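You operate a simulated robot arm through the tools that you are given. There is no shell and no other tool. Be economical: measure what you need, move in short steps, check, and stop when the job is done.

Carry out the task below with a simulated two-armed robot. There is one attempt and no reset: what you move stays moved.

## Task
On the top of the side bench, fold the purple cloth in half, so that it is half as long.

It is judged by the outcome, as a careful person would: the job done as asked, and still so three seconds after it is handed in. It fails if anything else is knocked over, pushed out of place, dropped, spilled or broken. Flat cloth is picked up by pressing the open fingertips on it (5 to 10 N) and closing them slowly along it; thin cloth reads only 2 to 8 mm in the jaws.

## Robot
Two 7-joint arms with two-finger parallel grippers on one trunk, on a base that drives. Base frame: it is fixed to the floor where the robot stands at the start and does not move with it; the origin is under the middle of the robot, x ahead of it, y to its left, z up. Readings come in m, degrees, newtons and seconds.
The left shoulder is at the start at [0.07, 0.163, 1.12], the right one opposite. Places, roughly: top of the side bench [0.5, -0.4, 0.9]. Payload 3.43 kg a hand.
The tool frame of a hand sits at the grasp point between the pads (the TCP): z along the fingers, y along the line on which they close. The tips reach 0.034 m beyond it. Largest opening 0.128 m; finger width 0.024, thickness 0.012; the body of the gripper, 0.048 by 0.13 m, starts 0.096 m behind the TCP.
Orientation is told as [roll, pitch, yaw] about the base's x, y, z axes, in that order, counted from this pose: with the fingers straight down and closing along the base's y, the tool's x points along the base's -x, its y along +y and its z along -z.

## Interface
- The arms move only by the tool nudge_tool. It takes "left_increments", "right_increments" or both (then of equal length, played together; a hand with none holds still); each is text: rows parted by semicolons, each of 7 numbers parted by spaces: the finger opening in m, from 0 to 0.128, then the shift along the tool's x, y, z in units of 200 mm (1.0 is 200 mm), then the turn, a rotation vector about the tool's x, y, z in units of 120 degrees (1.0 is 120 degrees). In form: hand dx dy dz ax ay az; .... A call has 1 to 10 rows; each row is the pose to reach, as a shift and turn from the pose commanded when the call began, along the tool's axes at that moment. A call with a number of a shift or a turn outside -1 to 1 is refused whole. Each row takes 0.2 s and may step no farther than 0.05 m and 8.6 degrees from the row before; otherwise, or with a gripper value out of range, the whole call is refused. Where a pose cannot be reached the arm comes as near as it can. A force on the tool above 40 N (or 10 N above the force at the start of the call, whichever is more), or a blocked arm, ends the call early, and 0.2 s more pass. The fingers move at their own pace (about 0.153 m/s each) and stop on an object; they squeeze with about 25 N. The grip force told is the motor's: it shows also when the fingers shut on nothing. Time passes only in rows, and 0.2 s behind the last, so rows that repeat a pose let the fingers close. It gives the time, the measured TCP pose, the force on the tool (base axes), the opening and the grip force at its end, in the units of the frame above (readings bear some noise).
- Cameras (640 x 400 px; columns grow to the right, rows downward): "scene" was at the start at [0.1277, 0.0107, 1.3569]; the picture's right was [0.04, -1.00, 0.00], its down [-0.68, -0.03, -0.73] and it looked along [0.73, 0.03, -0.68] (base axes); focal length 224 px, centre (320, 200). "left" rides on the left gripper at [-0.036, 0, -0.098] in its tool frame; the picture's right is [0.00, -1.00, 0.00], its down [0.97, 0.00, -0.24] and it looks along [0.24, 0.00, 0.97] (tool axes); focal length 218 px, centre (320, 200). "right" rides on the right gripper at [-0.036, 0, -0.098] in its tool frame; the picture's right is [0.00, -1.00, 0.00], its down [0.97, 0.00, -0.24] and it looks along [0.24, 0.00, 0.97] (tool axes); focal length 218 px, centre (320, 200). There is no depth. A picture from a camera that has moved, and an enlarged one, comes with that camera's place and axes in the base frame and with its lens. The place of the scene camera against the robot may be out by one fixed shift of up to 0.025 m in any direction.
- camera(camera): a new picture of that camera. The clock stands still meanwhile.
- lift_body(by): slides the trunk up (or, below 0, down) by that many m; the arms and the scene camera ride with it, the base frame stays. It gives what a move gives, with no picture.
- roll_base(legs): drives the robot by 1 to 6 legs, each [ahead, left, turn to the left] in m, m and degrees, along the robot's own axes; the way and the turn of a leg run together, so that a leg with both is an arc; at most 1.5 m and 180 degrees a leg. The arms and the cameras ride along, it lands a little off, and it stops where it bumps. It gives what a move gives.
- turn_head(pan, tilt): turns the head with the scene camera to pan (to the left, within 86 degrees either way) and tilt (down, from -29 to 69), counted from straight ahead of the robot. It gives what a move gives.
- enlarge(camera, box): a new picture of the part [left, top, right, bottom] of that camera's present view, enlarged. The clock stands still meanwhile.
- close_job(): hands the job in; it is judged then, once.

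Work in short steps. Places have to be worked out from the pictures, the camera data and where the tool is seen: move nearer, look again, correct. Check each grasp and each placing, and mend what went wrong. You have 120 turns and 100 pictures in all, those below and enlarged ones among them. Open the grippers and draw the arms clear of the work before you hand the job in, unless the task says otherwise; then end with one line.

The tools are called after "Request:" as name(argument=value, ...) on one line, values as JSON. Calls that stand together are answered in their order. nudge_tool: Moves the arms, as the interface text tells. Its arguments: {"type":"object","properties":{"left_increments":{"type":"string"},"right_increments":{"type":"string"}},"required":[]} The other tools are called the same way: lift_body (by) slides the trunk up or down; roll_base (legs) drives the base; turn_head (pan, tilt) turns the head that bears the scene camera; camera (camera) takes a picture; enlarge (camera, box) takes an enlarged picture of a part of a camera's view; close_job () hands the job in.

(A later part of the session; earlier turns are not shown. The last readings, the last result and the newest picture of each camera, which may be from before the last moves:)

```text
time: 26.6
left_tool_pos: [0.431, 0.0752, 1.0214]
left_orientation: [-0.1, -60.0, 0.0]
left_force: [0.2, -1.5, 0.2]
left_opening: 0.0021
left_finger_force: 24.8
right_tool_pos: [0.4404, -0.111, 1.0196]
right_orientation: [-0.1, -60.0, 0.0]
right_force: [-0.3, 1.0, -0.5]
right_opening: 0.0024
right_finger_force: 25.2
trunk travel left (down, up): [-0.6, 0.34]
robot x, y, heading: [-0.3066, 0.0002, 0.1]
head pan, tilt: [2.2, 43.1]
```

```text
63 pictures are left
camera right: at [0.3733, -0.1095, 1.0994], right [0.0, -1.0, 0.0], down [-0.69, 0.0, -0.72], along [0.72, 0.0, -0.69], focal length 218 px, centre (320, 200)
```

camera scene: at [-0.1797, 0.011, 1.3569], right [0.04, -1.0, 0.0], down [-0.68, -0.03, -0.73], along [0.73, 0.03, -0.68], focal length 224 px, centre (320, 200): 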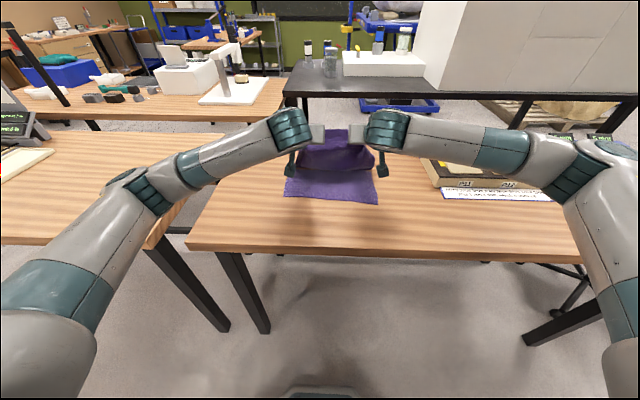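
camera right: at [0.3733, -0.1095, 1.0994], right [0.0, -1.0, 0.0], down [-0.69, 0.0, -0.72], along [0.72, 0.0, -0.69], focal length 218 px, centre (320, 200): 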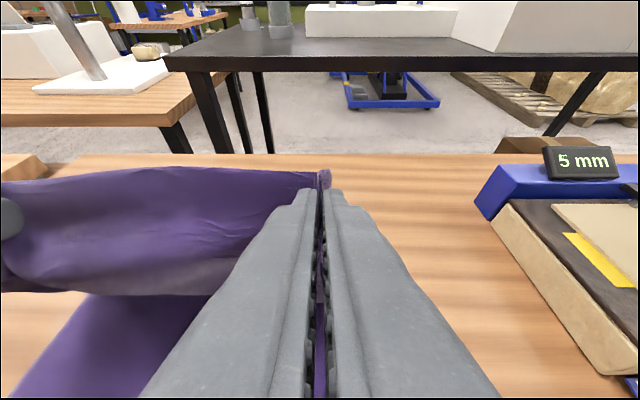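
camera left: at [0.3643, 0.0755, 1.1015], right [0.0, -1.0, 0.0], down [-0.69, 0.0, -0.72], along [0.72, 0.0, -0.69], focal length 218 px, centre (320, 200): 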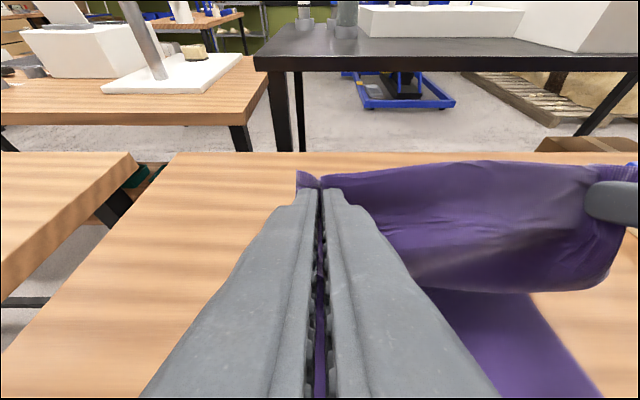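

Hem is upright over the fold with plenty of room. I now lay it down toward the near edge (left x≈0.337, right x≈0.315), tilting to -75°, stopping slightly above.

Request:
nudge_tool(left_increments="0 0.12 0 -0.075 0 0 0;0 0.24 0 -0.15 0 -0.02 0;0 0.36 0 -0.225 0 -0.04 0;0 0.46 0 -0.22 0 -0.06 0;0 0.56 0 -0.215 0 -0.08 0;0 0.66 0 -0.21 0 -0.1 0;0 0.758 0 -0.203 0 -0.125 0;0 0.758 0 -0.203 0 -0.125 0", right_increments="0 0.13 0 -0.1 0 0 0;0 0.27 0 -0.2 0 -0.02 0;0 0.4 0 -0.29 0 -0.04 0;0 0.51 0 -0.3 0 -0.06 0;0 0.62 0 -0.31 0 -0.08 0;0 0.73 0 -0.325 0 -0.1 0;0 0.83 0 -0.34 0 -0.125 0;0 0.83 0 -0.34 0 -0.125 0")

Request:
camera(camera="scene")

Request:
camera(camera="left")

Request:
camera(camera="right")

```text
time: 28.4
left_tool_pos: [0.32, 0.0756, 0.9087]
left_orientation: [-0.1, -74.9, 0.0]
left_force: [0.4, 0.0, 0.0]
left_opening: 0.0021
left_finger_force: 25.3
right_tool_pos: [0.2965, -0.1003, 0.9147]
right_orientation: [-0.3, -74.8, 0.1]
right_force: [-0.3, -0.1, 0.0]
right_opening: 0.0021
right_finger_force: 25.2
right hand out of reach, approached as far as the arm can: row 7, 8
trunk travel left (down, up): [-0.6, 0.34]
robot x, y, heading: [-0.31, 0.0013, -0.4]
head pan, tilt: [2.2, 43.1]
```

```text
62 pictures are left
camera scene: at [-0.1793, 0.0108, 1.3569], right [0.04, -1.0, 0.0], down [-0.68, -0.03, -0.73], along [0.73, 0.03, -0.68], focal length 224 px, centre (320, 200)
```

scene: 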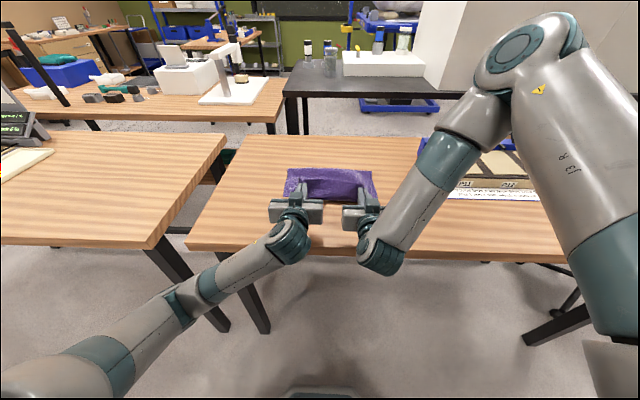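

```text
61 pictures are left
camera left: at [0.2351, 0.0753, 0.9694], right [0.0, -1.0, 0.0], down [-0.48, 0.0, -0.88], along [0.88, 0.0, -0.48], focal length 218 px, centre (320, 200)
```

left: 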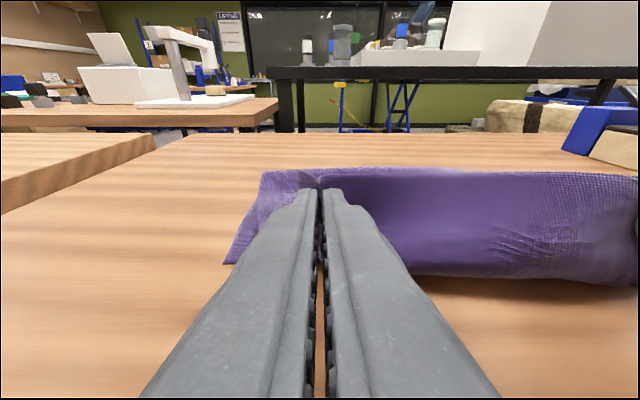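

```text
60 pictures are left
camera right: at [0.2117, -0.0982, 0.9756], right [-0.01, -1.0, 0.0], down [-0.49, 0.0, -0.87], along [0.87, -0.01, -0.49], focal length 218 px, centre (320, 200)
```

right: 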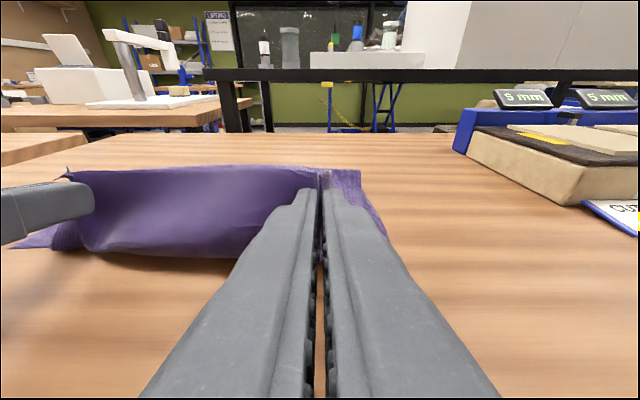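

The hem stands up and the sheet runs down to the near edge. I lower both hands the last ~15 mm, easing the right tilt since it was at its reach limit.

Request:
nudge_tool(left_increments="0 0.025 0 -0.01 0 0 0;0 0.05 0 -0.02 0 0 0;0 0.076 0 -0.03 0 0 0;0 0.076 0 -0.03 0 0 0", right_increments="0 0.02 -0.01 0.005 0 0.03 0;0 0.05 -0.02 0.01 0 0.06 0;0 0.08 -0.04 0.02 0 0.083 0;0 0.08 -0.04 0.02 0 0.083 0")

Request:
camera(camera="scene")

Request:
camera(camera="left")

Request:
camera(camera="right")

```text
time: 29.4
left_tool_pos: [0.3111, 0.0747, 0.8953]
left_orientation: [-0.2, -74.9, 0.2]
left_force: [0.3, 0.3, 2.7]
left_opening: 0.0022
left_finger_force: 25.6
right_tool_pos: [0.298, -0.1069, 0.899]
right_orientation: [0.0, -65.0, 0.0]
right_force: [0.1, 0.1, 0.5]
right_opening: 0.0024
right_finger_force: 24.9
trunk travel left (down, up): [-0.6, 0.34]
robot x, y, heading: [-0.3095, 0.0008, -0.0]
head pan, tilt: [2.2, 43.1]
```

```text
59 pictures are left
camera scene: at [-0.1792, 0.0115, 1.3569], right [0.04, -1.0, 0.0], down [-0.68, -0.03, -0.73], along [0.73, 0.03, -0.68], focal length 224 px, centre (320, 200)
```

scene: 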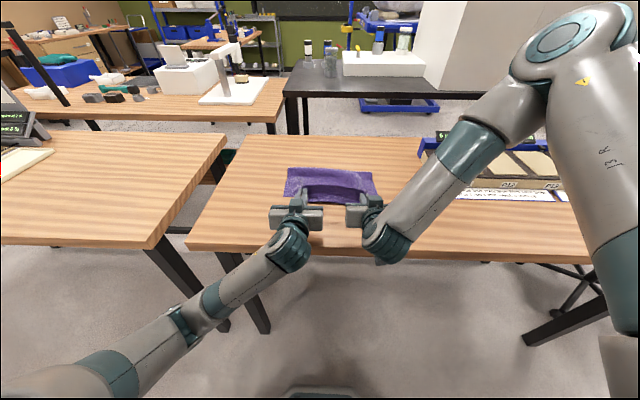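

```text
58 pictures are left
camera left: at [0.2255, 0.0753, 0.9563], right [0.0, -1.0, 0.0], down [-0.48, 0.0, -0.88], along [0.88, 0.0, -0.48], focal length 218 px, centre (320, 200)
```

left: 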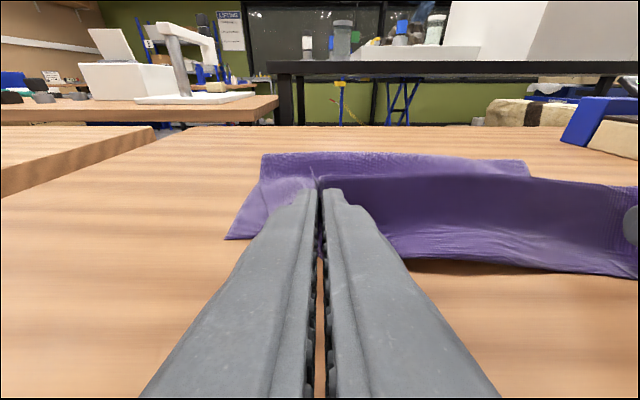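

```text
57 pictures are left
camera right: at [0.223, -0.1059, 0.9731], right [0.0, -1.0, 0.0], down [-0.63, 0.0, -0.78], along [0.78, 0.0, -0.63], focal length 218 px, centre (320, 200)
```

right: 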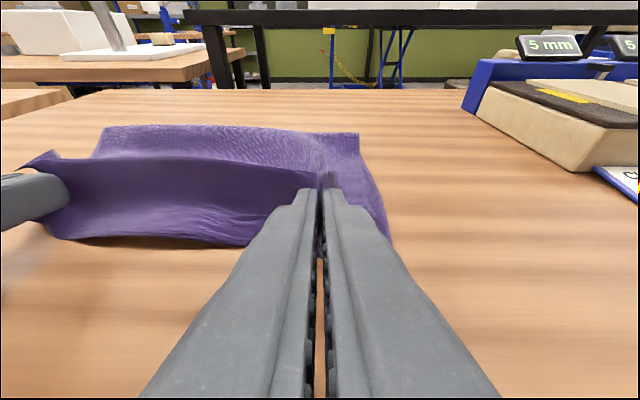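

The upper sheet overshoots the near edge by ~4 cm counting the upright hem, so I move the hands ~35 mm away from the robot, slightly raised, before releasing.

Request:
nudge_tool(left_increments="0 -0.03 0 0.02 0 0 0;0 -0.05 0 0.09 0 0 0;0 -0.074 0 0.16 0 0 0;0 -0.074 0 0.16 0 0 0", right_increments="0 -0.03 0 0.02 0 0 0;0 -0.06 0 0.08 0 0 0;0 -0.097 0 0.148 0 0 0;0 -0.097 0 0.148 0 0 0")

Request:
nudge_tool(left_increments="0.01 0 0 0 0 0 0;0.03 0 0 0 0 0 0;0.03 0 0 0 0 0 0;0.03 0 0 0 0 0 0", right_increments="0.01 0 0 0 0 0 0;0.03 0 0 0 0 0 0;0.03 0 0 0 0 0 0;0.03 0 0 0 0 0 0")

Request:
camera(camera="scene")

Request:
camera(camera="left")

Request:
camera(camera="right")

```text
time: 30.1
left_tool_pos: [0.3315, 0.0751, 0.8996]
left_orientation: [0.0, -74.5, 0.0]
left_force: [-16.3, 1.7, 6.6]
left_opening: 0.0021
left_finger_force: 25.2
right_tool_pos: [0.3216, -0.1071, 0.9043]
right_orientation: [-0.1, -65.0, 0.0]
right_force: [-0.9, 0.4, -0.2]
right_opening: 0.0022
right_finger_force: 24.9
trunk travel left (down, up): [-0.6, 0.34]
robot x, y, heading: [-0.3051, -0.0007, 0.0]
head pan, tilt: [2.2, 43.1]
stopped in row 3 (left hand): the force on the tool passed its limit (the readings are from after the stop); the commanded pose is now the measured one
```

```text
time: 31.1
left_tool_pos: [0.3315, 0.0743, 0.9013]
left_orientation: [0.1, -74.5, -0.1]
left_force: [-9.3, -2.0, -0.9]
left_opening: 0.0301
left_finger_force: 0.1
right_tool_pos: [0.3218, -0.1073, 0.9047]
right_orientation: [0.0, -65.1, -0.1]
right_force: [-0.3, 0.7, 0.1]
right_opening: 0.0301
right_finger_force: 0.0
trunk travel left (down, up): [-0.6, 0.34]
robot x, y, heading: [-0.3083, -0.0013, 0.1]
head pan, tilt: [2.2, 43.1]
```

```text
56 pictures are left
camera scene: at [-0.1806, 0.011, 1.357], right [0.04, -1.0, 0.0], down [-0.68, -0.03, -0.73], along [0.73, 0.03, -0.68], focal length 224 px, centre (320, 200)
```

scene: 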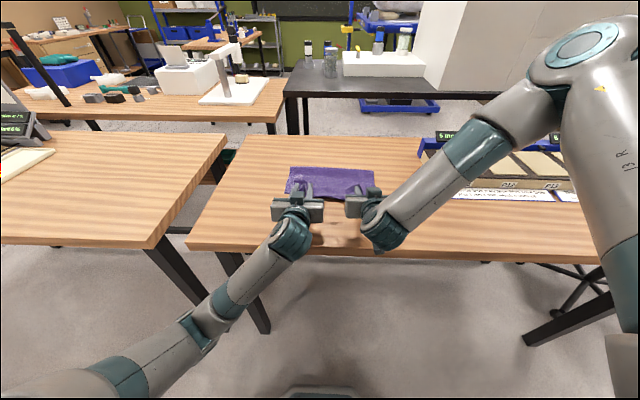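

```text
55 pictures are left
camera left: at [0.2468, 0.0742, 0.961], right [0.0, -1.0, 0.0], down [-0.49, 0.0, -0.87], along [0.87, 0.0, -0.49], focal length 218 px, centre (320, 200)
```

left: 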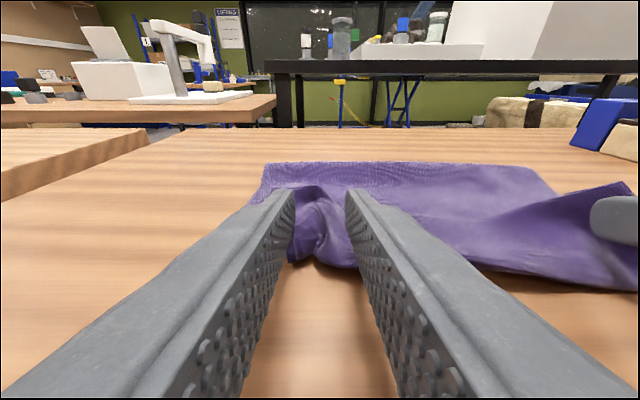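

```text
54 pictures are left
camera right: at [0.2473, -0.1058, 0.9785], right [0.0, -1.0, 0.0], down [-0.63, 0.0, -0.78], along [0.78, 0.0, -0.63], focal length 218 px, centre (320, 200)
```

right: 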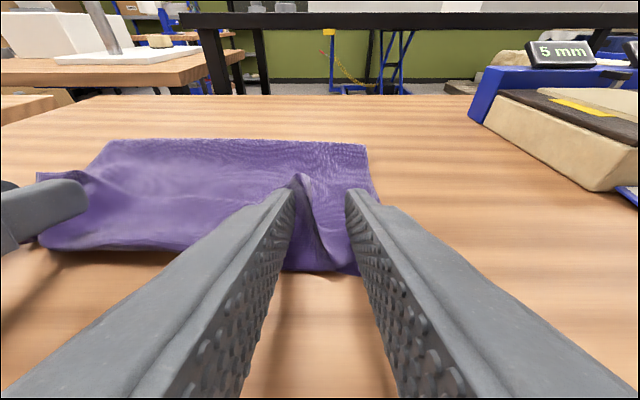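

Released; the hem is mostly draped, with ridges at the two grip spots. I withdraw the hands backward and up to look.

Request:
nudge_tool(left_increments="0.04 0 0 -0.1 0 0 0;0.04 -0.05 0 -0.25 0 0.04 0;0.04 -0.2 0 -0.3 0 0.1 0;0.04 -0.4 0 -0.3 0 0.17 0;0.04 -0.6 0 -0.3 0 0.24 0;0.04 -0.6 0 -0.3 0 0.24 0", right_increments="0.04 0 0 -0.1 0 0 0;0.04 -0.05 0 -0.25 0 0.04 0;0.04 -0.2 0 -0.3 0 0.1 0;0.04 -0.4 0 -0.3 0 0.17 0;0.04 -0.6 0 -0.3 0 0.24 0;0.04 -0.6 0 -0.3 0 0.24 0")

Request:
camera(camera="scene")

Request:
camera(camera="left")

Request:
camera(camera="right")

```text
time: 32.5
left_tool_pos: [0.3556, 0.1184, 0.9793]
left_orientation: [6.4, -45.9, -1.3]
left_force: [-0.2, -0.4, -0.7]
left_opening: 0.0399
left_finger_force: 0.0
left hand out of reach, approached as far as the arm can: row 5, 6
right_tool_pos: [0.3158, -0.1052, 1.0379]
right_orientation: [0.2, -36.2, -0.1]
right_force: [-0.1, -0.6, 1.4]
right_opening: 0.0399
right_finger_force: 0.0
trunk travel left (down, up): [-0.6, 0.34]
robot x, y, heading: [-0.3015, -0.0029, 0.0]
head pan, tilt: [2.2, 43.1]
```

```text
53 pictures are left
camera scene: at [-0.181, 0.0103, 1.3571], right [0.04, -1.0, 0.0], down [-0.68, -0.03, -0.73], along [0.73, 0.03, -0.68], focal length 224 px, centre (320, 200)
```

scene: 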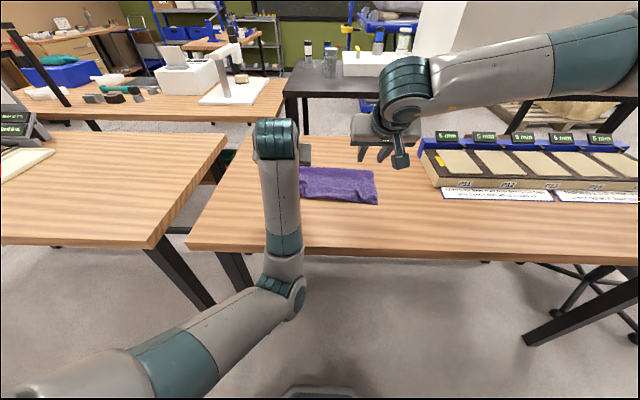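

```text
52 pictures are left
camera left: at [0.3103, 0.1067, 1.073], right [0.06, -1.0, -0.08], down [-0.85, -0.01, -0.53], along [0.53, 0.1, -0.84], focal length 218 px, centre (320, 200)
```

left: 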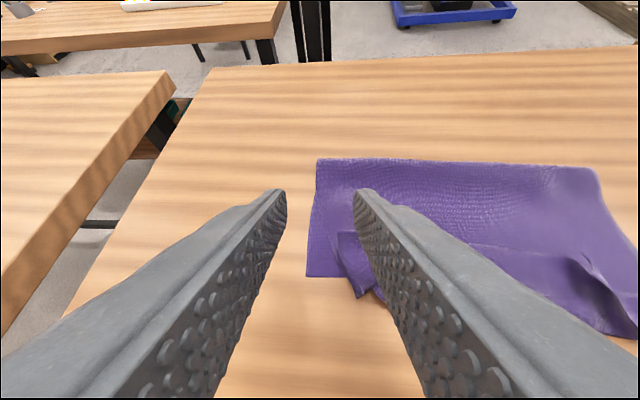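

```text
51 pictures are left
camera right: at [0.2867, -0.1055, 1.1376], right [0.0, -1.0, 0.0], down [-0.93, 0.0, -0.38], along [0.38, 0.0, -0.93], focal length 218 px, centre (320, 200)
```

right: 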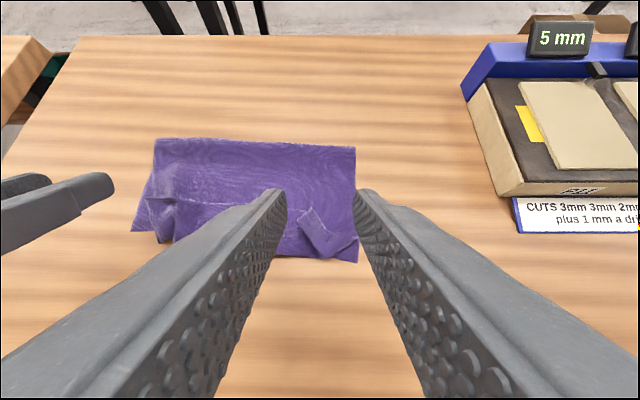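

The fold is in place; small ridges and curled corners remain at the grip spots. I raise the hands back to vertical for a clear overhead view.

Request:
nudge_tool(left_increments="0.04 -0.06 0 -0.04 0 0.06 0;0.04 -0.12 0 -0.07 0 0.12 0;0.04 -0.18 0 -0.1 0 0.18 0;0.04 -0.24 0 -0.14 0 0.24 0;0.04 -0.3 0 -0.17 0 0.3 0;0.04 -0.36 0 -0.2 0 0.36 0;0.04 -0.36 0 -0.2 0 0.38 0;0.04 -0.36 0 -0.2 0 0.38 0", right_increments="0.04 0 0 0 0 0.06 0;0.04 -0.02 0 -0.02 0 0.12 0;0.04 -0.04 0 -0.04 0 0.18 0;0.04 -0.06 0 -0.06 0 0.24 0;0.04 -0.06 0 -0.08 0 0.3 0;0.04 -0.06 0 -0.08 0 0.3 0;0.04 -0.06 0 -0.08 0 0.3 0;0.04 -0.06 0 -0.08 0 0.3 0")

Request:
camera(camera="left")

Request:
camera(camera="right")

Request:
enlarge(camera="scene", box=[250, 140, 420, 240])

```text
time: 34.3
left_tool_pos: [0.4705, 0.0601, 1.09]
left_orientation: [0.1, 0.0, -0.1]
left_force: [-0.7, 0.4, -0.6]
left_opening: 0.0397
left_finger_force: 0.2
left hand out of reach, approached as far as the arm can: row 1, 2, 3, 4, 5, 6, 7, 8
right_tool_pos: [0.3179, -0.1072, 1.0567]
right_orientation: [0.0, -0.1, 0.0]
right_force: [-0.8, 0.2, -0.6]
right_opening: 0.0397
right_finger_force: 0.0
trunk travel left (down, up): [-0.6, 0.34]
robot x, y, heading: [-0.3082, -0.0026, 0.1]
head pan, tilt: [2.2, 43.1]
```

```text
50 pictures are left
camera left: at [0.5067, 0.0596, 1.1885], right [0.0, -1.0, 0.0], down [-0.97, 0.0, 0.24], along [-0.24, 0.0, -0.97], focal length 218 px, centre (320, 200)
```

left: 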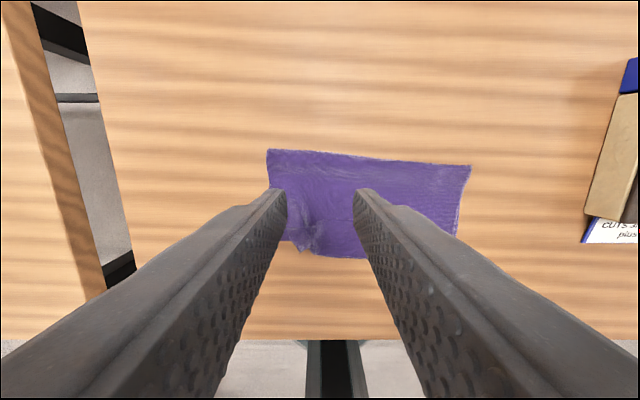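

```text
49 pictures are left
camera right: at [0.3539, -0.106, 1.1552], right [0.0, -1.0, 0.0], down [-0.97, 0.0, 0.24], along [-0.24, 0.0, -0.97], focal length 218 px, centre (320, 200)
```

right: 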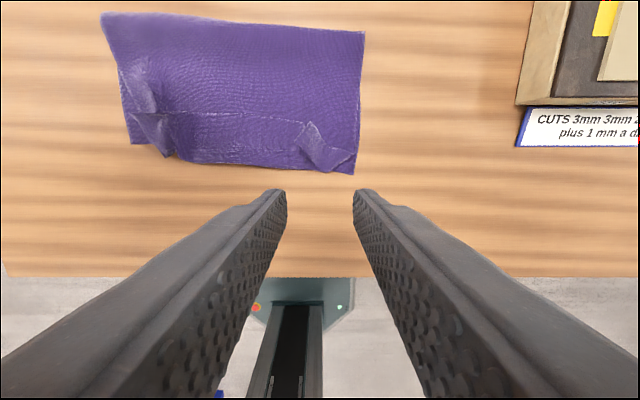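

```text
3.76 times, centred on (335, 190) of scene
camera zoom: at [-0.1795, 0.0108, 1.3569], right [0.04, -1.0, 0.0], down [-0.68, -0.03, -0.73], along [0.73, 0.03, -0.68], focal length 844 px, centre (264, 238)
```

zoom: 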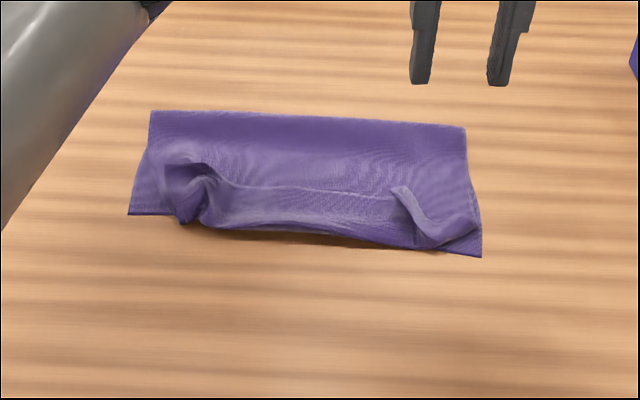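

The hem is doubled back ~5 cm and the fold isn't at mid-length, so this isn't good enough. I'll pick the hem up again, lay it flat, and redo the fold with a proper edge grip. First I drive forward 0.2 m.

Request:
roll_base(legs=[[0.2, 0, 0]])

Request:
nudge_tool(left_increments="0.04 0.2 0 0 0 0 0;0.04 0.4 0 0 0 0 0;0.04 0.6 0.05 0 0 0 0;0.04 0.8 0.1 0.1 0 0 0;0.04 1.0 0.1 0.2 0 0 0", right_increments="0.04 0.2 0 0 0 0 0;0.04 0.4 0 0 0 0 0;0.04 0.5 -0.05 0 0 0 0;0.04 0.5 -0.05 0.1 0 0 0;0.04 0.5 -0.05 0.2 0 0 0")

Request:
camera(camera="left")

Request:
camera(camera="right")

```text
time: 35.9
left_tool_pos: [0.6725, 0.0601, 1.0907]
left_orientation: [0.0, -0.1, 0.0]
left_force: [0.2, 0.0, -0.5]
left_opening: 0.0397
left_finger_force: 0.0
right_tool_pos: [0.5205, -0.1081, 1.0573]
right_orientation: [0.0, -0.2, -0.1]
right_force: [0.6, 0.2, -0.9]
right_opening: 0.04
right_finger_force: 0.1
trunk travel left (down, up): [-0.6, 0.34]
robot x, y, heading: [-0.1018, 0.0, -0.3]
head pan, tilt: [2.2, 43.1]
```

```text
time: 37.1
left_tool_pos: [0.6686, 0.0549, 1.1076]
left_orientation: [0.0, 0.0, -0.1]
left_force: [-0.2, 0.7, 0.1]
left_opening: 0.0398
left_finger_force: 0.0
left hand out of reach, approached as far as the arm can: row 1, 2, 3, 4, 5
right_tool_pos: [0.4188, -0.1172, 1.0165]
right_orientation: [-0.1, -0.2, -0.2]
right_force: [-0.3, 0.2, -0.2]
right_opening: 0.0401
right_finger_force: 0.0
trunk travel left (down, up): [-0.6, 0.34]
robot x, y, heading: [-0.1055, 0.0032, 0.0]
head pan, tilt: [2.2, 43.1]
```

```text
47 pictures are left
camera left: at [0.7041, 0.0533, 1.2053], right [0.0, -1.0, 0.0], down [-0.97, 0.0, 0.24], along [-0.24, 0.0, -0.97], focal length 218 px, centre (320, 200)
```

left: 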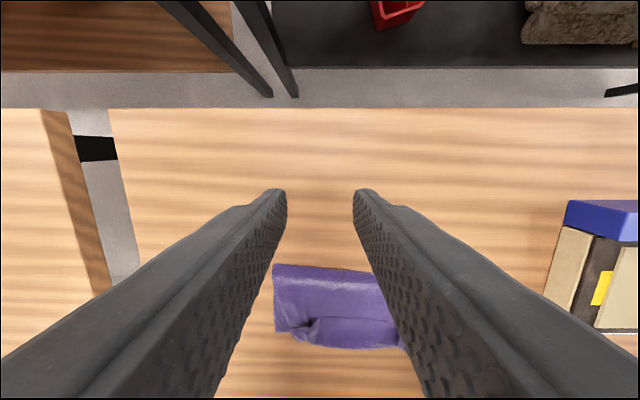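

```text
46 pictures are left
camera right: at [0.4554, -0.1157, 1.1148], right [0.0, -1.0, 0.0], down [-0.97, 0.0, 0.24], along [-0.24, 0.0, -0.97], focal length 218 px, centre (320, 200)
```

right: 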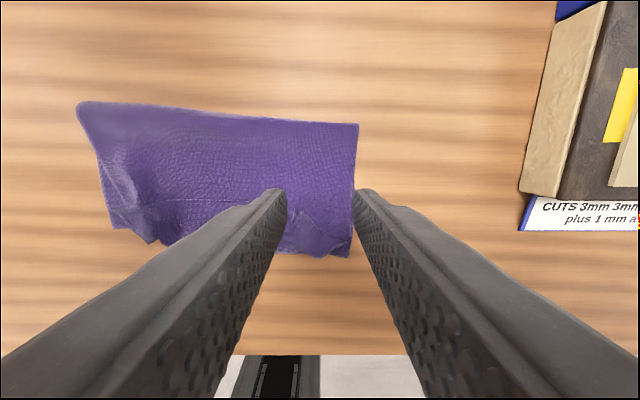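

The left arm seems stuck in an awkward posture; I look at the scene.

Request:
camera(camera="scene")

```text
45 pictures are left
camera scene: at [0.0225, 0.0108, 1.3569], right [0.04, -1.0, 0.0], down [-0.68, -0.03, -0.73], along [0.73, 0.03, -0.68], focal length 224 px, centre (320, 200)
```

scene: 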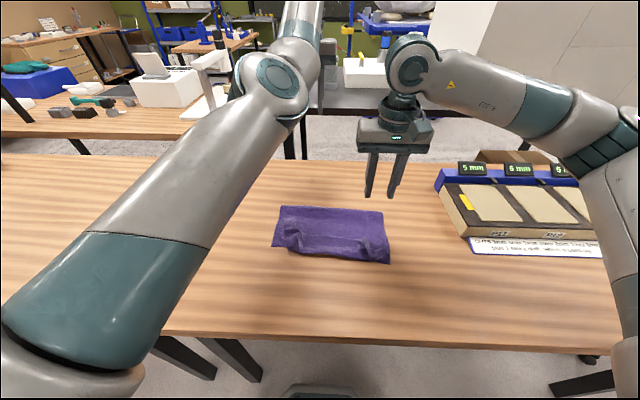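

The left arm's elbow is in a strange branch. I try moving the left hand outward and up to free it.

Request:
nudge_tool(left_increments="0.04 0 0.1 -0.1 0 0 0;0.04 0 0.2 -0.2 0 0 0;0.04 0 0.3 -0.3 0 0 0;0.04 0 0.4 -0.4 0 0 0;0.04 0 0.5 -0.5 0 0 0;0.04 0 0.6 -0.6 0 0 0;0.04 0 0.7 -0.6 0 0 0;0.04 0 0.8 -0.6 0 0 0")

Request:
camera(camera="scene")

```text
time: 38.9
left_tool_pos: [0.6498, 0.2208, 1.2276]
left_orientation: [0.0, -0.1, -0.1]
left_force: [-0.4, -0.3, 0.8]
left_opening: 0.0399
left_finger_force: 0.0
left hand out of reach, approached as far as the arm can: row 4, 5, 6, 7, 8
right_tool_pos: [0.4189, -0.1164, 1.0172]
right_orientation: [0.0, -0.2, -0.1]
right_force: [-0.4, -0.9, -0.2]
right_opening: 0.0397
right_finger_force: 0.0
trunk travel left (down, up): [-0.6, 0.34]
robot x, y, heading: [-0.1071, 0.0018, -0.0]
head pan, tilt: [2.2, 43.1]
```

```text
44 pictures are left
camera scene: at [0.0218, 0.0117, 1.3569], right [0.04, -1.0, 0.0], down [-0.68, -0.03, -0.73], along [0.73, 0.03, -0.68], focal length 224 px, centre (320, 200)
```

scene: 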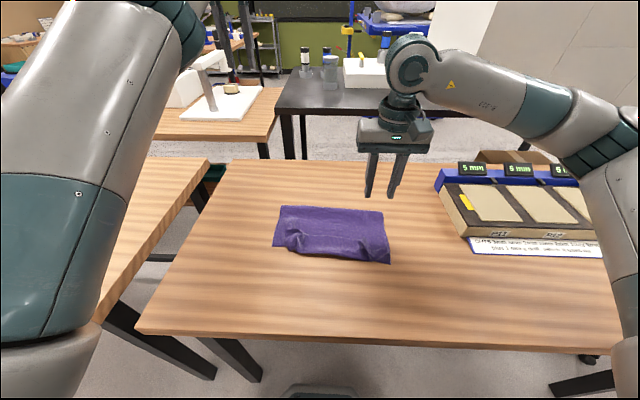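

It moved outward. I now try drawing it in and down toward its original working pose (0.5, 0.2, 1.08).

Request:
nudge_tool(left_increments="0.04 0.1 0 0.1 0 0 0;0.04 0.2 0 0.2 0 0 0;0.04 0.3 0 0.3 0 0 0;0.04 0.4 0 0.4 0 0 0;0.04 0.5 0 0.5 0 0 0;0.04 0.6 0 0.6 0 0 0;0.04 0.7 0 0.7 0 0 0")

Request:
camera(camera="scene")

```text
time: 40.1
left_tool_pos: [0.5541, 0.2652, 1.0166]
left_orientation: [3.6, 11.2, 5.0]
left_force: [0.6, -1.3, -0.8]
left_opening: 0.0399
left_finger_force: 0.0
left hand out of reach, approached as far as the arm can: row 2, 3
right_tool_pos: [0.4249, -0.118, 1.0139]
right_orientation: [0.3, 0.1, -0.1]
right_force: [0.7, -0.4, 0.0]
right_opening: 0.04
right_finger_force: 0.2
trunk travel left (down, up): [-0.6, 0.34]
robot x, y, heading: [-0.1047, -0.0004, -0.2]
head pan, tilt: [2.2, 43.1]
stopped in row 5 (left hand): the arm was blocked; the commanded pose is now the measured one
```

```text
43 pictures are left
camera scene: at [0.0288, 0.0072, 1.3559], right [0.04, -1.0, 0.0], down [-0.69, -0.02, -0.73], along [0.73, 0.03, -0.69], focal length 224 px, centre (320, 200)
```

scene: 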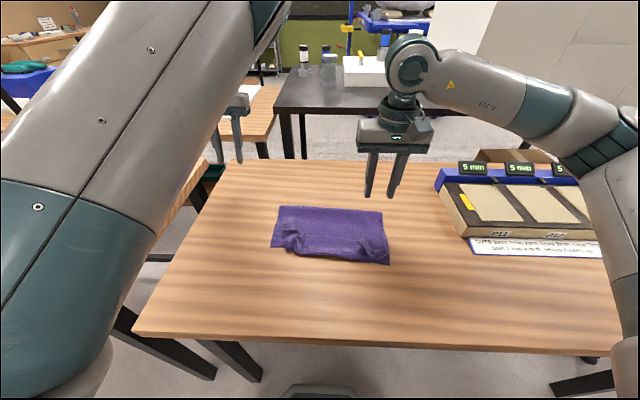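

The arm re-branched and was stopped mid-swing. I level the tool and move it slightly outward.

Request:
nudge_tool(left_increments="0.04 0 0 0 0 0 0;0.04 0 0 0 0 -0.05 0;0.04 0 0.05 0 0 -0.09 0;0.04 0 0.05 0 -0.03 -0.09 -0.04;0.04 0 0.05 0 -0.03 -0.09 -0.04")

Request:
camera(camera="scene")

```text
time: 41.3
left_tool_pos: [0.5346, 0.2942, 0.9694]
left_orientation: [7.4, 4.6, 10.3]
left_force: [-0.3, -0.5, -0.2]
left_opening: 0.0398
left_finger_force: 0.1
right_tool_pos: [0.4181, -0.1163, 1.0178]
right_orientation: [0.0, -0.4, 0.0]
right_force: [-0.7, -1.1, -0.4]
right_opening: 0.0397
right_finger_force: 0.1
trunk travel left (down, up): [-0.6, 0.34]
robot x, y, heading: [-0.1029, 0.0013, -0.0]
head pan, tilt: [2.2, 43.1]
```

```text
42 pictures are left
camera scene: at [0.0207, 0.0118, 1.357], right [0.04, -1.0, 0.0], down [-0.68, -0.03, -0.73], along [0.73, 0.03, -0.68], focal length 224 px, centre (320, 200)
```

scene: 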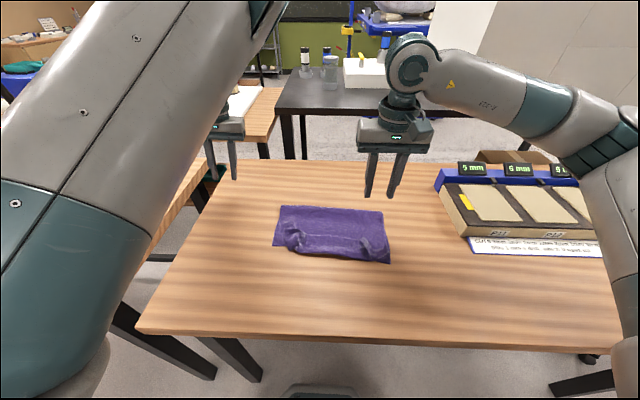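

Free now, with the elbow high. I straighten the tool and bring it up and in over the cloth's left part.

Request:
nudge_tool(left_increments="0.04 0 0 -0.1 0.02 -0.01 0.02;0.04 0.05 -0.1 -0.2 0.04 -0.02 0.05;0.04 0.1 -0.25 -0.25 0.062 -0.038 0.086;0.04 0.16 -0.4 -0.25 0.062 -0.038 0.086;0.04 0.24 -0.55 -0.25 0.062 -0.038 0.086;0.04 0.32 -0.7 -0.25 0.062 -0.038 0.086;0.04 0.4 -0.85 -0.25 0.062 -0.038 0.086;0.04 0.4 -0.85 -0.25 0.062 -0.038 0.086")

Request:
camera(camera="left")

```text
time: 41.9
left_tool_pos: [0.522, 0.2701, 0.9479]
left_orientation: [2.8, 8.8, 4.7]
left_force: [-0.6, -0.3, 0.1]
left_opening: 0.0401
left_finger_force: 0.0
left hand out of reach, approached as far as the arm can: row 3
right_tool_pos: [0.4196, -0.1172, 1.0178]
right_orientation: [0.0, -0.2, -0.1]
right_force: [-0.1, 0.1, -0.6]
right_opening: 0.0401
right_finger_force: 0.0
trunk travel left (down, up): [-0.6, 0.34]
robot x, y, heading: [-0.1075, 0.0012, 0.0]
head pan, tilt: [2.2, 43.1]
stopped in row 3 (left hand): the arm was blocked; the commanded pose is now the measured one
```

```text
41 pictures are left
camera left: at [0.5715, 0.2695, 1.0404], right [0.07, -1.0, -0.05], down [-0.92, -0.08, 0.38], along [-0.39, 0.01, -0.92], focal length 218 px, centre (320, 200)
```

left: 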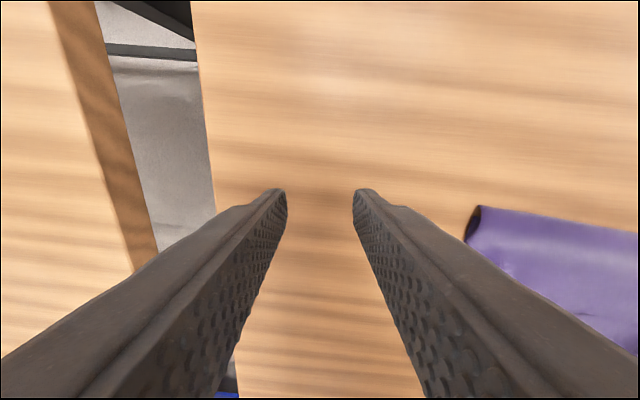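

Still blocked near some limit. I try moving forward and outward at this height instead.

Request:
nudge_tool(left_increments="0.04 -0.1 0.1 0 0 0 0;0.04 -0.2 0.2 0 0 0 0;0.04 -0.3 0.3 0 0 0 0;0.04 -0.4 0.4 0 0 0 0;0.04 -0.5 0.5 0 0 0 0;0.04 -0.6 0.6 0 0 0 0")

Request:
camera(camera="scene")

```text
time: 43.3
left_tool_pos: [0.6319, 0.3958, 0.9369]
left_orientation: [2.7, 8.7, 4.2]
left_force: [-0.2, 0.0, -0.3]
left_opening: 0.0399
left_finger_force: 0.1
right_tool_pos: [0.4195, -0.1138, 1.0165]
right_orientation: [0.0, -0.2, 0.0]
right_force: [0.0, -0.7, 0.1]
right_opening: 0.0397
right_finger_force: 0.1
trunk travel left (down, up): [-0.6, 0.34]
robot x, y, heading: [-0.1036, 0.0024, -0.3]
head pan, tilt: [2.2, 43.1]
```

```text
40 pictures are left
camera scene: at [0.0224, 0.0131, 1.3568], right [0.04, -1.0, 0.0], down [-0.68, -0.03, -0.73], along [0.73, 0.03, -0.68], focal length 224 px, centre (320, 200)
```

scene: 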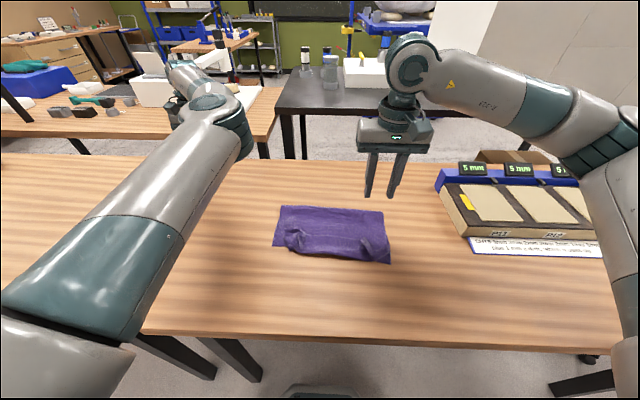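

The arm's elbow is on the inner side. I straighten the arm out toward the front-left and upward so it can re-settle.

Request:
nudge_tool(left_increments="0.04 -0.1 0.03 -0.12 0 0 0;0.04 -0.2 0.06 -0.24 0 0 0;0.04 -0.3 0.1 -0.36 0 0 0;0.04 -0.4 0.14 -0.48 0 0 0;0.04 -0.5 0.18 -0.6 0 0 0;0.04 -0.6 0.2 -0.72 0 0 0;0.04 -0.7 0.2 -0.84 0 0 0")

Request:
camera(camera="scene")

```text
time: 44.9
left_tool_pos: [0.6643, 0.4076, 1.0332]
left_orientation: [2.7, 8.5, 4.5]
left_force: [0.2, 0.2, 0.4]
left_opening: 0.04
left_finger_force: 0.0
left hand out of reach, approached as far as the arm can: row 2, 3, 4, 5, 6, 7
right_tool_pos: [0.4193, -0.114, 1.0171]
right_orientation: [0.0, -0.2, 0.1]
right_force: [-0.6, 0.7, -0.5]
right_opening: 0.0401
right_finger_force: 0.0
trunk travel left (down, up): [-0.6, 0.34]
robot x, y, heading: [-0.1032, 0.0004, 0.2]
head pan, tilt: [2.2, 43.1]
```

```text
39 pictures are left
camera scene: at [0.0212, 0.0124, 1.3569], right [0.04, -1.0, 0.0], down [-0.68, -0.03, -0.73], along [0.73, 0.03, -0.68], focal length 224 px, centre (320, 200)
```

scene: 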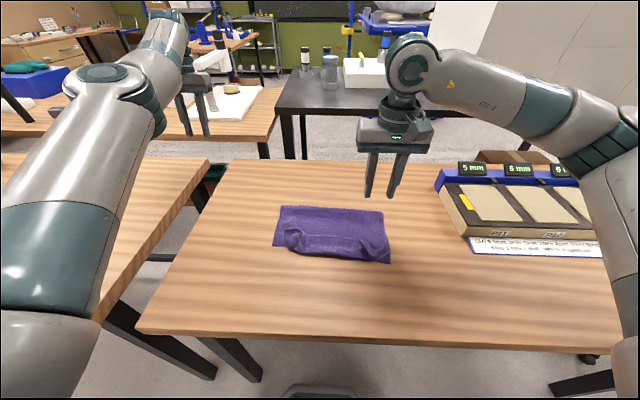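

The elbow is swinging outward, good. I now bring the hand back toward the robot on the left side.

Request:
nudge_tool(left_increments="0.04 0.1 -0.05 0 0 -0.02 0;0.04 0.2 -0.1 0 0 -0.04 0;0.04 0.3 -0.15 0 0 -0.06 0;0.04 0.4 -0.2 0 0 -0.07 0.02;0.04 0.5 -0.25 0 0 -0.07 0.04;0.04 0.6 -0.3 0 0 -0.07 0.04;0.04 0.7 -0.35 0 0 -0.07 0.04")

Request:
camera(camera="scene")

```text
time: 46.5
left_tool_pos: [0.6907, 0.3616, 1.0922]
left_orientation: [2.5, 0.5, -0.8]
left_force: [-0.7, 1.0, 0.9]
left_opening: 0.0399
left_finger_force: 0.0
left hand out of reach, approached as far as the arm can: row 1, 2, 3, 4, 5, 6, 7
right_tool_pos: [0.4192, -0.1165, 1.0186]
right_orientation: [0.1, -0.3, -0.1]
right_force: [-0.3, -0.3, 1.2]
right_opening: 0.04
right_finger_force: 0.0
trunk travel left (down, up): [-0.6, 0.34]
robot x, y, heading: [-0.1034, -0.0004, -0.1]
head pan, tilt: [2.2, 43.1]
```

```text
38 pictures are left
camera scene: at [0.0212, 0.0112, 1.3569], right [0.04, -1.0, 0.0], down [-0.68, -0.03, -0.73], along [0.73, 0.03, -0.68], focal length 224 px, centre (320, 200)
```

scene: 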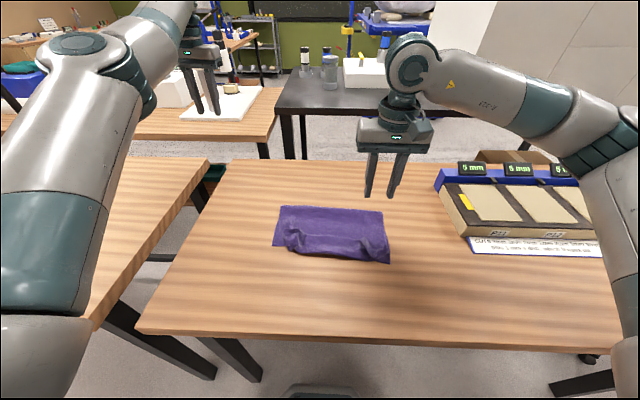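

The wrist seems to be at a limit. I test whether pitching the tool lets the arm come back (the branch slipped during the tilt).

Request:
nudge_tool(left_increments="0.04 0 0 0 0 -0.07 0;0.04 0 0 0 0 -0.14 0;0.04 0 0 0 0 -0.21 0;0.04 0 0 0 0 -0.28 0;0.04 0 0 0 0 -0.35 0;0.04 0.1 0 0 0 -0.42 0;0.04 0.2 0 0 0 -0.49 0;0.04 0.3 0 0 0 -0.49 0;0.04 0.4 0 0 0 -0.49 0;0.04 0.5 0 0 0 -0.49 0")

Request:
camera(camera="scene")

```text
time: 48.7
left_tool_pos: [0.8898, 0.4263, 1.1644]
left_orientation: [4.6, -58.3, -4.7]
left_force: [0.2, -1.1, 0.2]
left_opening: 0.0402
left_finger_force: 0.0
left hand out of reach, approached as far as the arm can: row 1, 2, 3, 4, 5, 6, 7, 8, 9, 10
right_tool_pos: [0.4194, -0.1159, 1.0173]
right_orientation: [-0.1, -0.4, 0.0]
right_force: [0.8, -0.1, -0.6]
right_opening: 0.0399
right_finger_force: 0.0
trunk travel left (down, up): [-0.6, 0.34]
robot x, y, heading: [-0.1063, 0.0023, 0.1]
head pan, tilt: [2.2, 43.1]
```

```text
37 pictures are left
camera scene: at [0.0213, 0.0116, 1.3569], right [0.04, -1.0, 0.0], down [-0.68, -0.03, -0.73], along [0.73, 0.03, -0.68], focal length 224 px, centre (320, 200)
```

scene: 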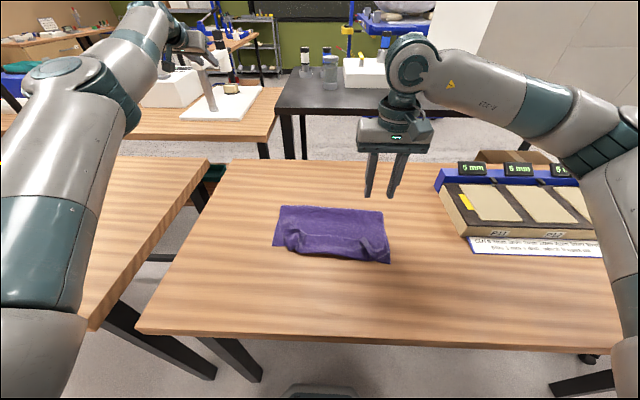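

Negative pitch pushes the hand farther, so positive pitch should bring it in. I pitch the other way while drawing back.

Request:
nudge_tool(left_increments="0.04 0 0 0 0 0.07 0;0.04 0.05 0 0.0 0 0.14 0;0.04 0.1 0 -0.1 0 0.21 0;0.04 0.1 0 -0.2 0 0.28 0;0.04 0.1 0 -0.3 0 0.35 0;0.04 0.1 0 -0.4 0 0.42 0;0.04 0.1 0 -0.5 0 0.49 0;0.04 0.1 0 -0.6 0 0.56 0;0.04 0.1 0 -0.7 0 0.63 0;0.04 0.1 0 -0.8 0 0.7 0")

Request:
camera(camera="scene")

```text
time: 50.9
left_tool_pos: [0.5875, 0.3894, 1.1571]
left_orientation: [2.7, 19.6, 0.2]
left_force: [1.1, -0.7, -1.8]
left_opening: 0.0399
left_finger_force: 0.2
left hand out of reach, approached as far as the arm can: row 1, 2, 3, 4, 5, 6, 7, 8, 9, 10
right_tool_pos: [0.4178, -0.1144, 1.0183]
right_orientation: [-0.1, -0.3, 0.1]
right_force: [0.6, 0.2, 0.0]
right_opening: 0.0399
right_finger_force: 0.1
trunk travel left (down, up): [-0.6, 0.34]
robot x, y, heading: [-0.108, 0.0016, 0.1]
head pan, tilt: [2.2, 43.1]
```

```text
36 pictures are left
camera scene: at [0.0204, 0.0127, 1.3569], right [0.04, -1.0, 0.0], down [-0.68, -0.03, -0.73], along [0.73, 0.03, -0.68], focal length 224 px, centre (320, 200)
```

scene: 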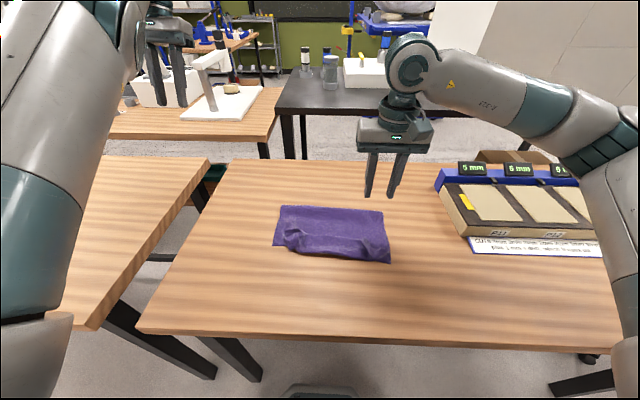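

Progress: the hand comes in with positive pitch. I continue pitching and drawing in.

Request:
nudge_tool(left_increments="0.04 0 0 -0.05 0 0.07 0;0.04 0 0 -0.1 0 0.14 0;0.04 0 0 -0.15 0 0.21 0;0.04 0 0 -0.2 0 0.28 0;0.04 0 0 -0.2 0 0.35 0;0.04 0.1 0 -0.2 0 0.42 0;0.04 0.2 0 -0.2 0 0.42 0;0.04 0.3 0 -0.2 0 0.42 0")

Request:
camera(camera="scene")

```text
time: 52.7
left_tool_pos: [0.3446, 0.4312, 1.0952]
left_orientation: [7.1, 69.7, 5.7]
left_force: [0.6, 0.4, -0.2]
left_opening: 0.0399
left_finger_force: 0.0
left hand out of reach, approached as far as the arm can: row 1, 2, 3, 4, 5, 6, 7, 8
right_tool_pos: [0.4201, -0.1166, 1.0175]
right_orientation: [-0.1, -0.2, -0.1]
right_force: [0.3, 0.2, 0.2]
right_opening: 0.0398
right_finger_force: 0.0
trunk travel left (down, up): [-0.6, 0.34]
robot x, y, heading: [-0.1075, 0.0014, -0.1]
head pan, tilt: [2.2, 43.1]
```

```text
35 pictures are left
camera scene: at [0.0217, 0.0114, 1.3568], right [0.04, -1.0, 0.0], down [-0.68, -0.03, -0.73], along [0.73, 0.03, -0.68], focal length 224 px, centre (320, 200)
```

scene: 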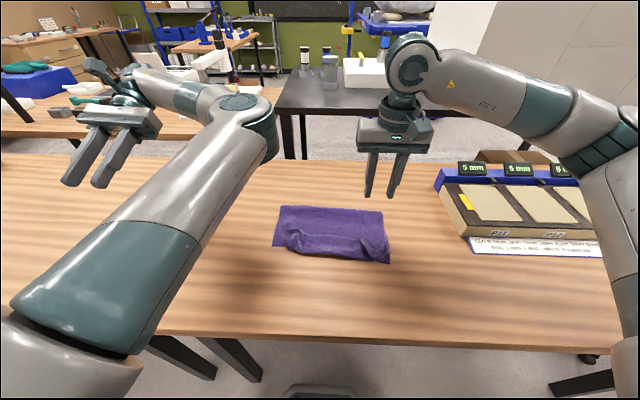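

Before falling back to one hand, I try to retrace the left arm's path back into its good branch: first undo this pitch and return to the front.

Request:
nudge_tool(left_increments="0.04 -0.07 -0.02 -0.12 0 -0.06 0;0.04 -0.14 -0.05 -0.24 0 -0.12 0;0.04 -0.2 -0.1 -0.36 0 -0.18 0;0.04 -0.26 -0.15 -0.48 0 -0.24 0;0.04 -0.32 -0.2 -0.6 0 -0.3 0;0.04 -0.38 -0.25 -0.72 0 -0.36 0;0.04 -0.44 -0.3 -0.82 0 -0.42 0;0.04 -0.5 -0.35 -0.9 0 -0.48 0;0.04 -0.56 -0.35 -0.98 0 -0.54 0;0.04 -0.56 -0.35 -1.0 0 -0.58 0")

Request:
roll_base(legs=[[-0.2, 0, 0]])

```text
time: 54.9
left_tool_pos: [0.5762, 0.3629, 1.0592]
left_orientation: [2.4, 0.2, -0.8]
left_force: [-0.7, -0.1, 0.3]
left_opening: 0.0399
left_finger_force: 0.0
right_tool_pos: [0.4178, -0.116, 1.0179]
right_orientation: [0.2, -0.4, 0.0]
right_force: [0.4, 0.5, 0.1]
right_opening: 0.0399
right_finger_force: 0.0
trunk travel left (down, up): [-0.6, 0.34]
robot x, y, heading: [-0.1067, 0.0003, -0.0]
head pan, tilt: [2.2, 43.1]
```

```text
time: 56.5
left_tool_pos: [0.3731, 0.3639, 1.0587]
left_orientation: [2.4, 0.2, -0.8]
left_force: [0.0, -1.1, -0.4]
left_opening: 0.04
left_finger_force: 0.1
right_tool_pos: [0.2167, -0.1157, 1.0177]
right_orientation: [0.1, -0.3, -0.1]
right_force: [0.9, 0.4, 1.1]
right_opening: 0.0402
right_finger_force: 0.1
trunk travel left (down, up): [-0.6, 0.34]
robot x, y, heading: [-0.3063, 0.0026, -0.1]
head pan, tilt: [2.2, 43.1]
```

No reach complaint in that move — the left arm may be back in its good branch. I look.

Request:
camera(camera="scene")

Request:
nudge_tool(left_increments="0.04 0.1 -0.1 0 0 0 0;0.04 0.2 -0.2 0 0 0 0;0.04 0.3 -0.35 0 0 0 0;0.04 0.4 -0.5 0 0 0 0;0.04 0.5 -0.65 0 0 0 0;0.04 0.5 -0.8 0 0 0 0")

Request:
camera(camera="scene")

```text
34 pictures are left
camera scene: at [-0.1812, 0.0115, 1.3569], right [0.04, -1.0, 0.0], down [-0.68, -0.03, -0.73], along [0.73, 0.03, -0.68], focal length 224 px, centre (320, 200)
```

scene: 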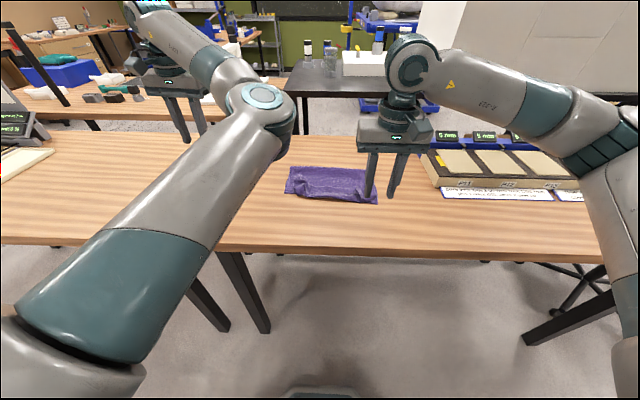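

```text
time: 57.9
left_tool_pos: [0.3814, 0.318, 1.0597]
left_orientation: [2.6, 0.3, -0.8]
left_force: [0.2, 0.0, 0.0]
left_opening: 0.04
left_finger_force: 0.1
left hand out of reach, approached as far as the arm can: row 2, 3, 4, 5, 6
right_tool_pos: [0.2176, -0.1171, 1.0173]
right_orientation: [0.0, -0.2, 0.1]
right_force: [0.5, -0.1, -0.4]
right_opening: 0.04
right_finger_force: 0.1
trunk travel left (down, up): [-0.6, 0.34]
robot x, y, heading: [-0.3063, -0.0005, 0.1]
head pan, tilt: [2.2, 43.1]
```

```text
33 pictures are left
camera scene: at [-0.18, 0.0103, 1.3568], right [0.04, -1.0, 0.0], down [-0.68, -0.03, -0.73], along [0.73, 0.03, -0.68], focal length 224 px, centre (320, 200)
```

scene: 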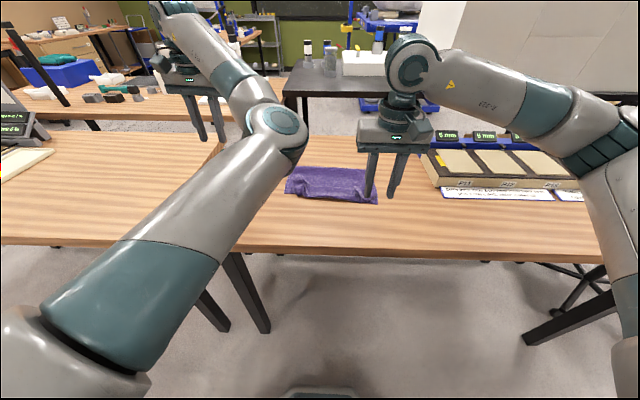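

Elbow is inside; I retrace the earlier path: pitch to -70° while moving inward and down, so the elbow drops low.

Request:
nudge_tool(left_increments="0.04 0 -0.1 0.03 0 -0.065 0;0.04 0 -0.2 0.06 0 -0.13 0;0.04 0 -0.3 0.1 0 -0.195 0;0.04 0.05 -0.45 0.15 0 -0.26 0;0.04 0.1 -0.6 0.2 0 -0.325 0;0.04 0.15 -0.75 0.25 0 -0.39 0;0.04 0.2 -0.9 0.3 0 -0.45 0;0.04 0.25 -1.0 0.35 0 -0.51 0;0.04 0.3 -1.0 0.4 0 -0.57 0;0.04 0.3 -1.0 0.45 0 -0.61 0")

Request:
camera(camera="scene")

```text
time: 59.8
left_tool_pos: [0.3333, 0.1921, 0.9916]
left_orientation: [21.9, -63.1, -15.2]
left_force: [-0.4, 0.1, -0.3]
left_opening: 0.0397
left_finger_force: 0.1
left hand out of reach, approached as far as the arm can: row 1, 2, 3, 4, 5, 6
right_tool_pos: [0.2168, -0.1154, 1.0183]
right_orientation: [0.0, -0.2, 0.0]
right_force: [0.1, 0.5, 0.0]
right_opening: 0.0403
right_finger_force: 0.1
trunk travel left (down, up): [-0.6, 0.34]
robot x, y, heading: [-0.3088, -0.0003, 0.1]
head pan, tilt: [2.2, 43.1]
stopped in row 9 (left hand): the arm was blocked; the commanded pose is now the measured one
```

```text
32 pictures are left
camera scene: at [-0.1812, 0.0121, 1.357], right [0.04, -1.0, 0.0], down [-0.68, -0.03, -0.73], along [0.73, 0.03, -0.68], focal length 224 px, centre (320, 200)
```

scene: 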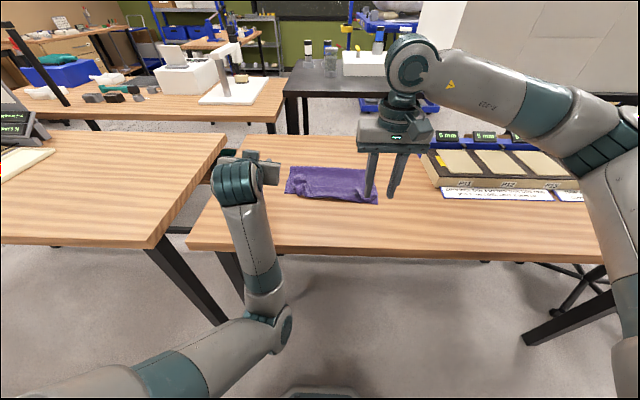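

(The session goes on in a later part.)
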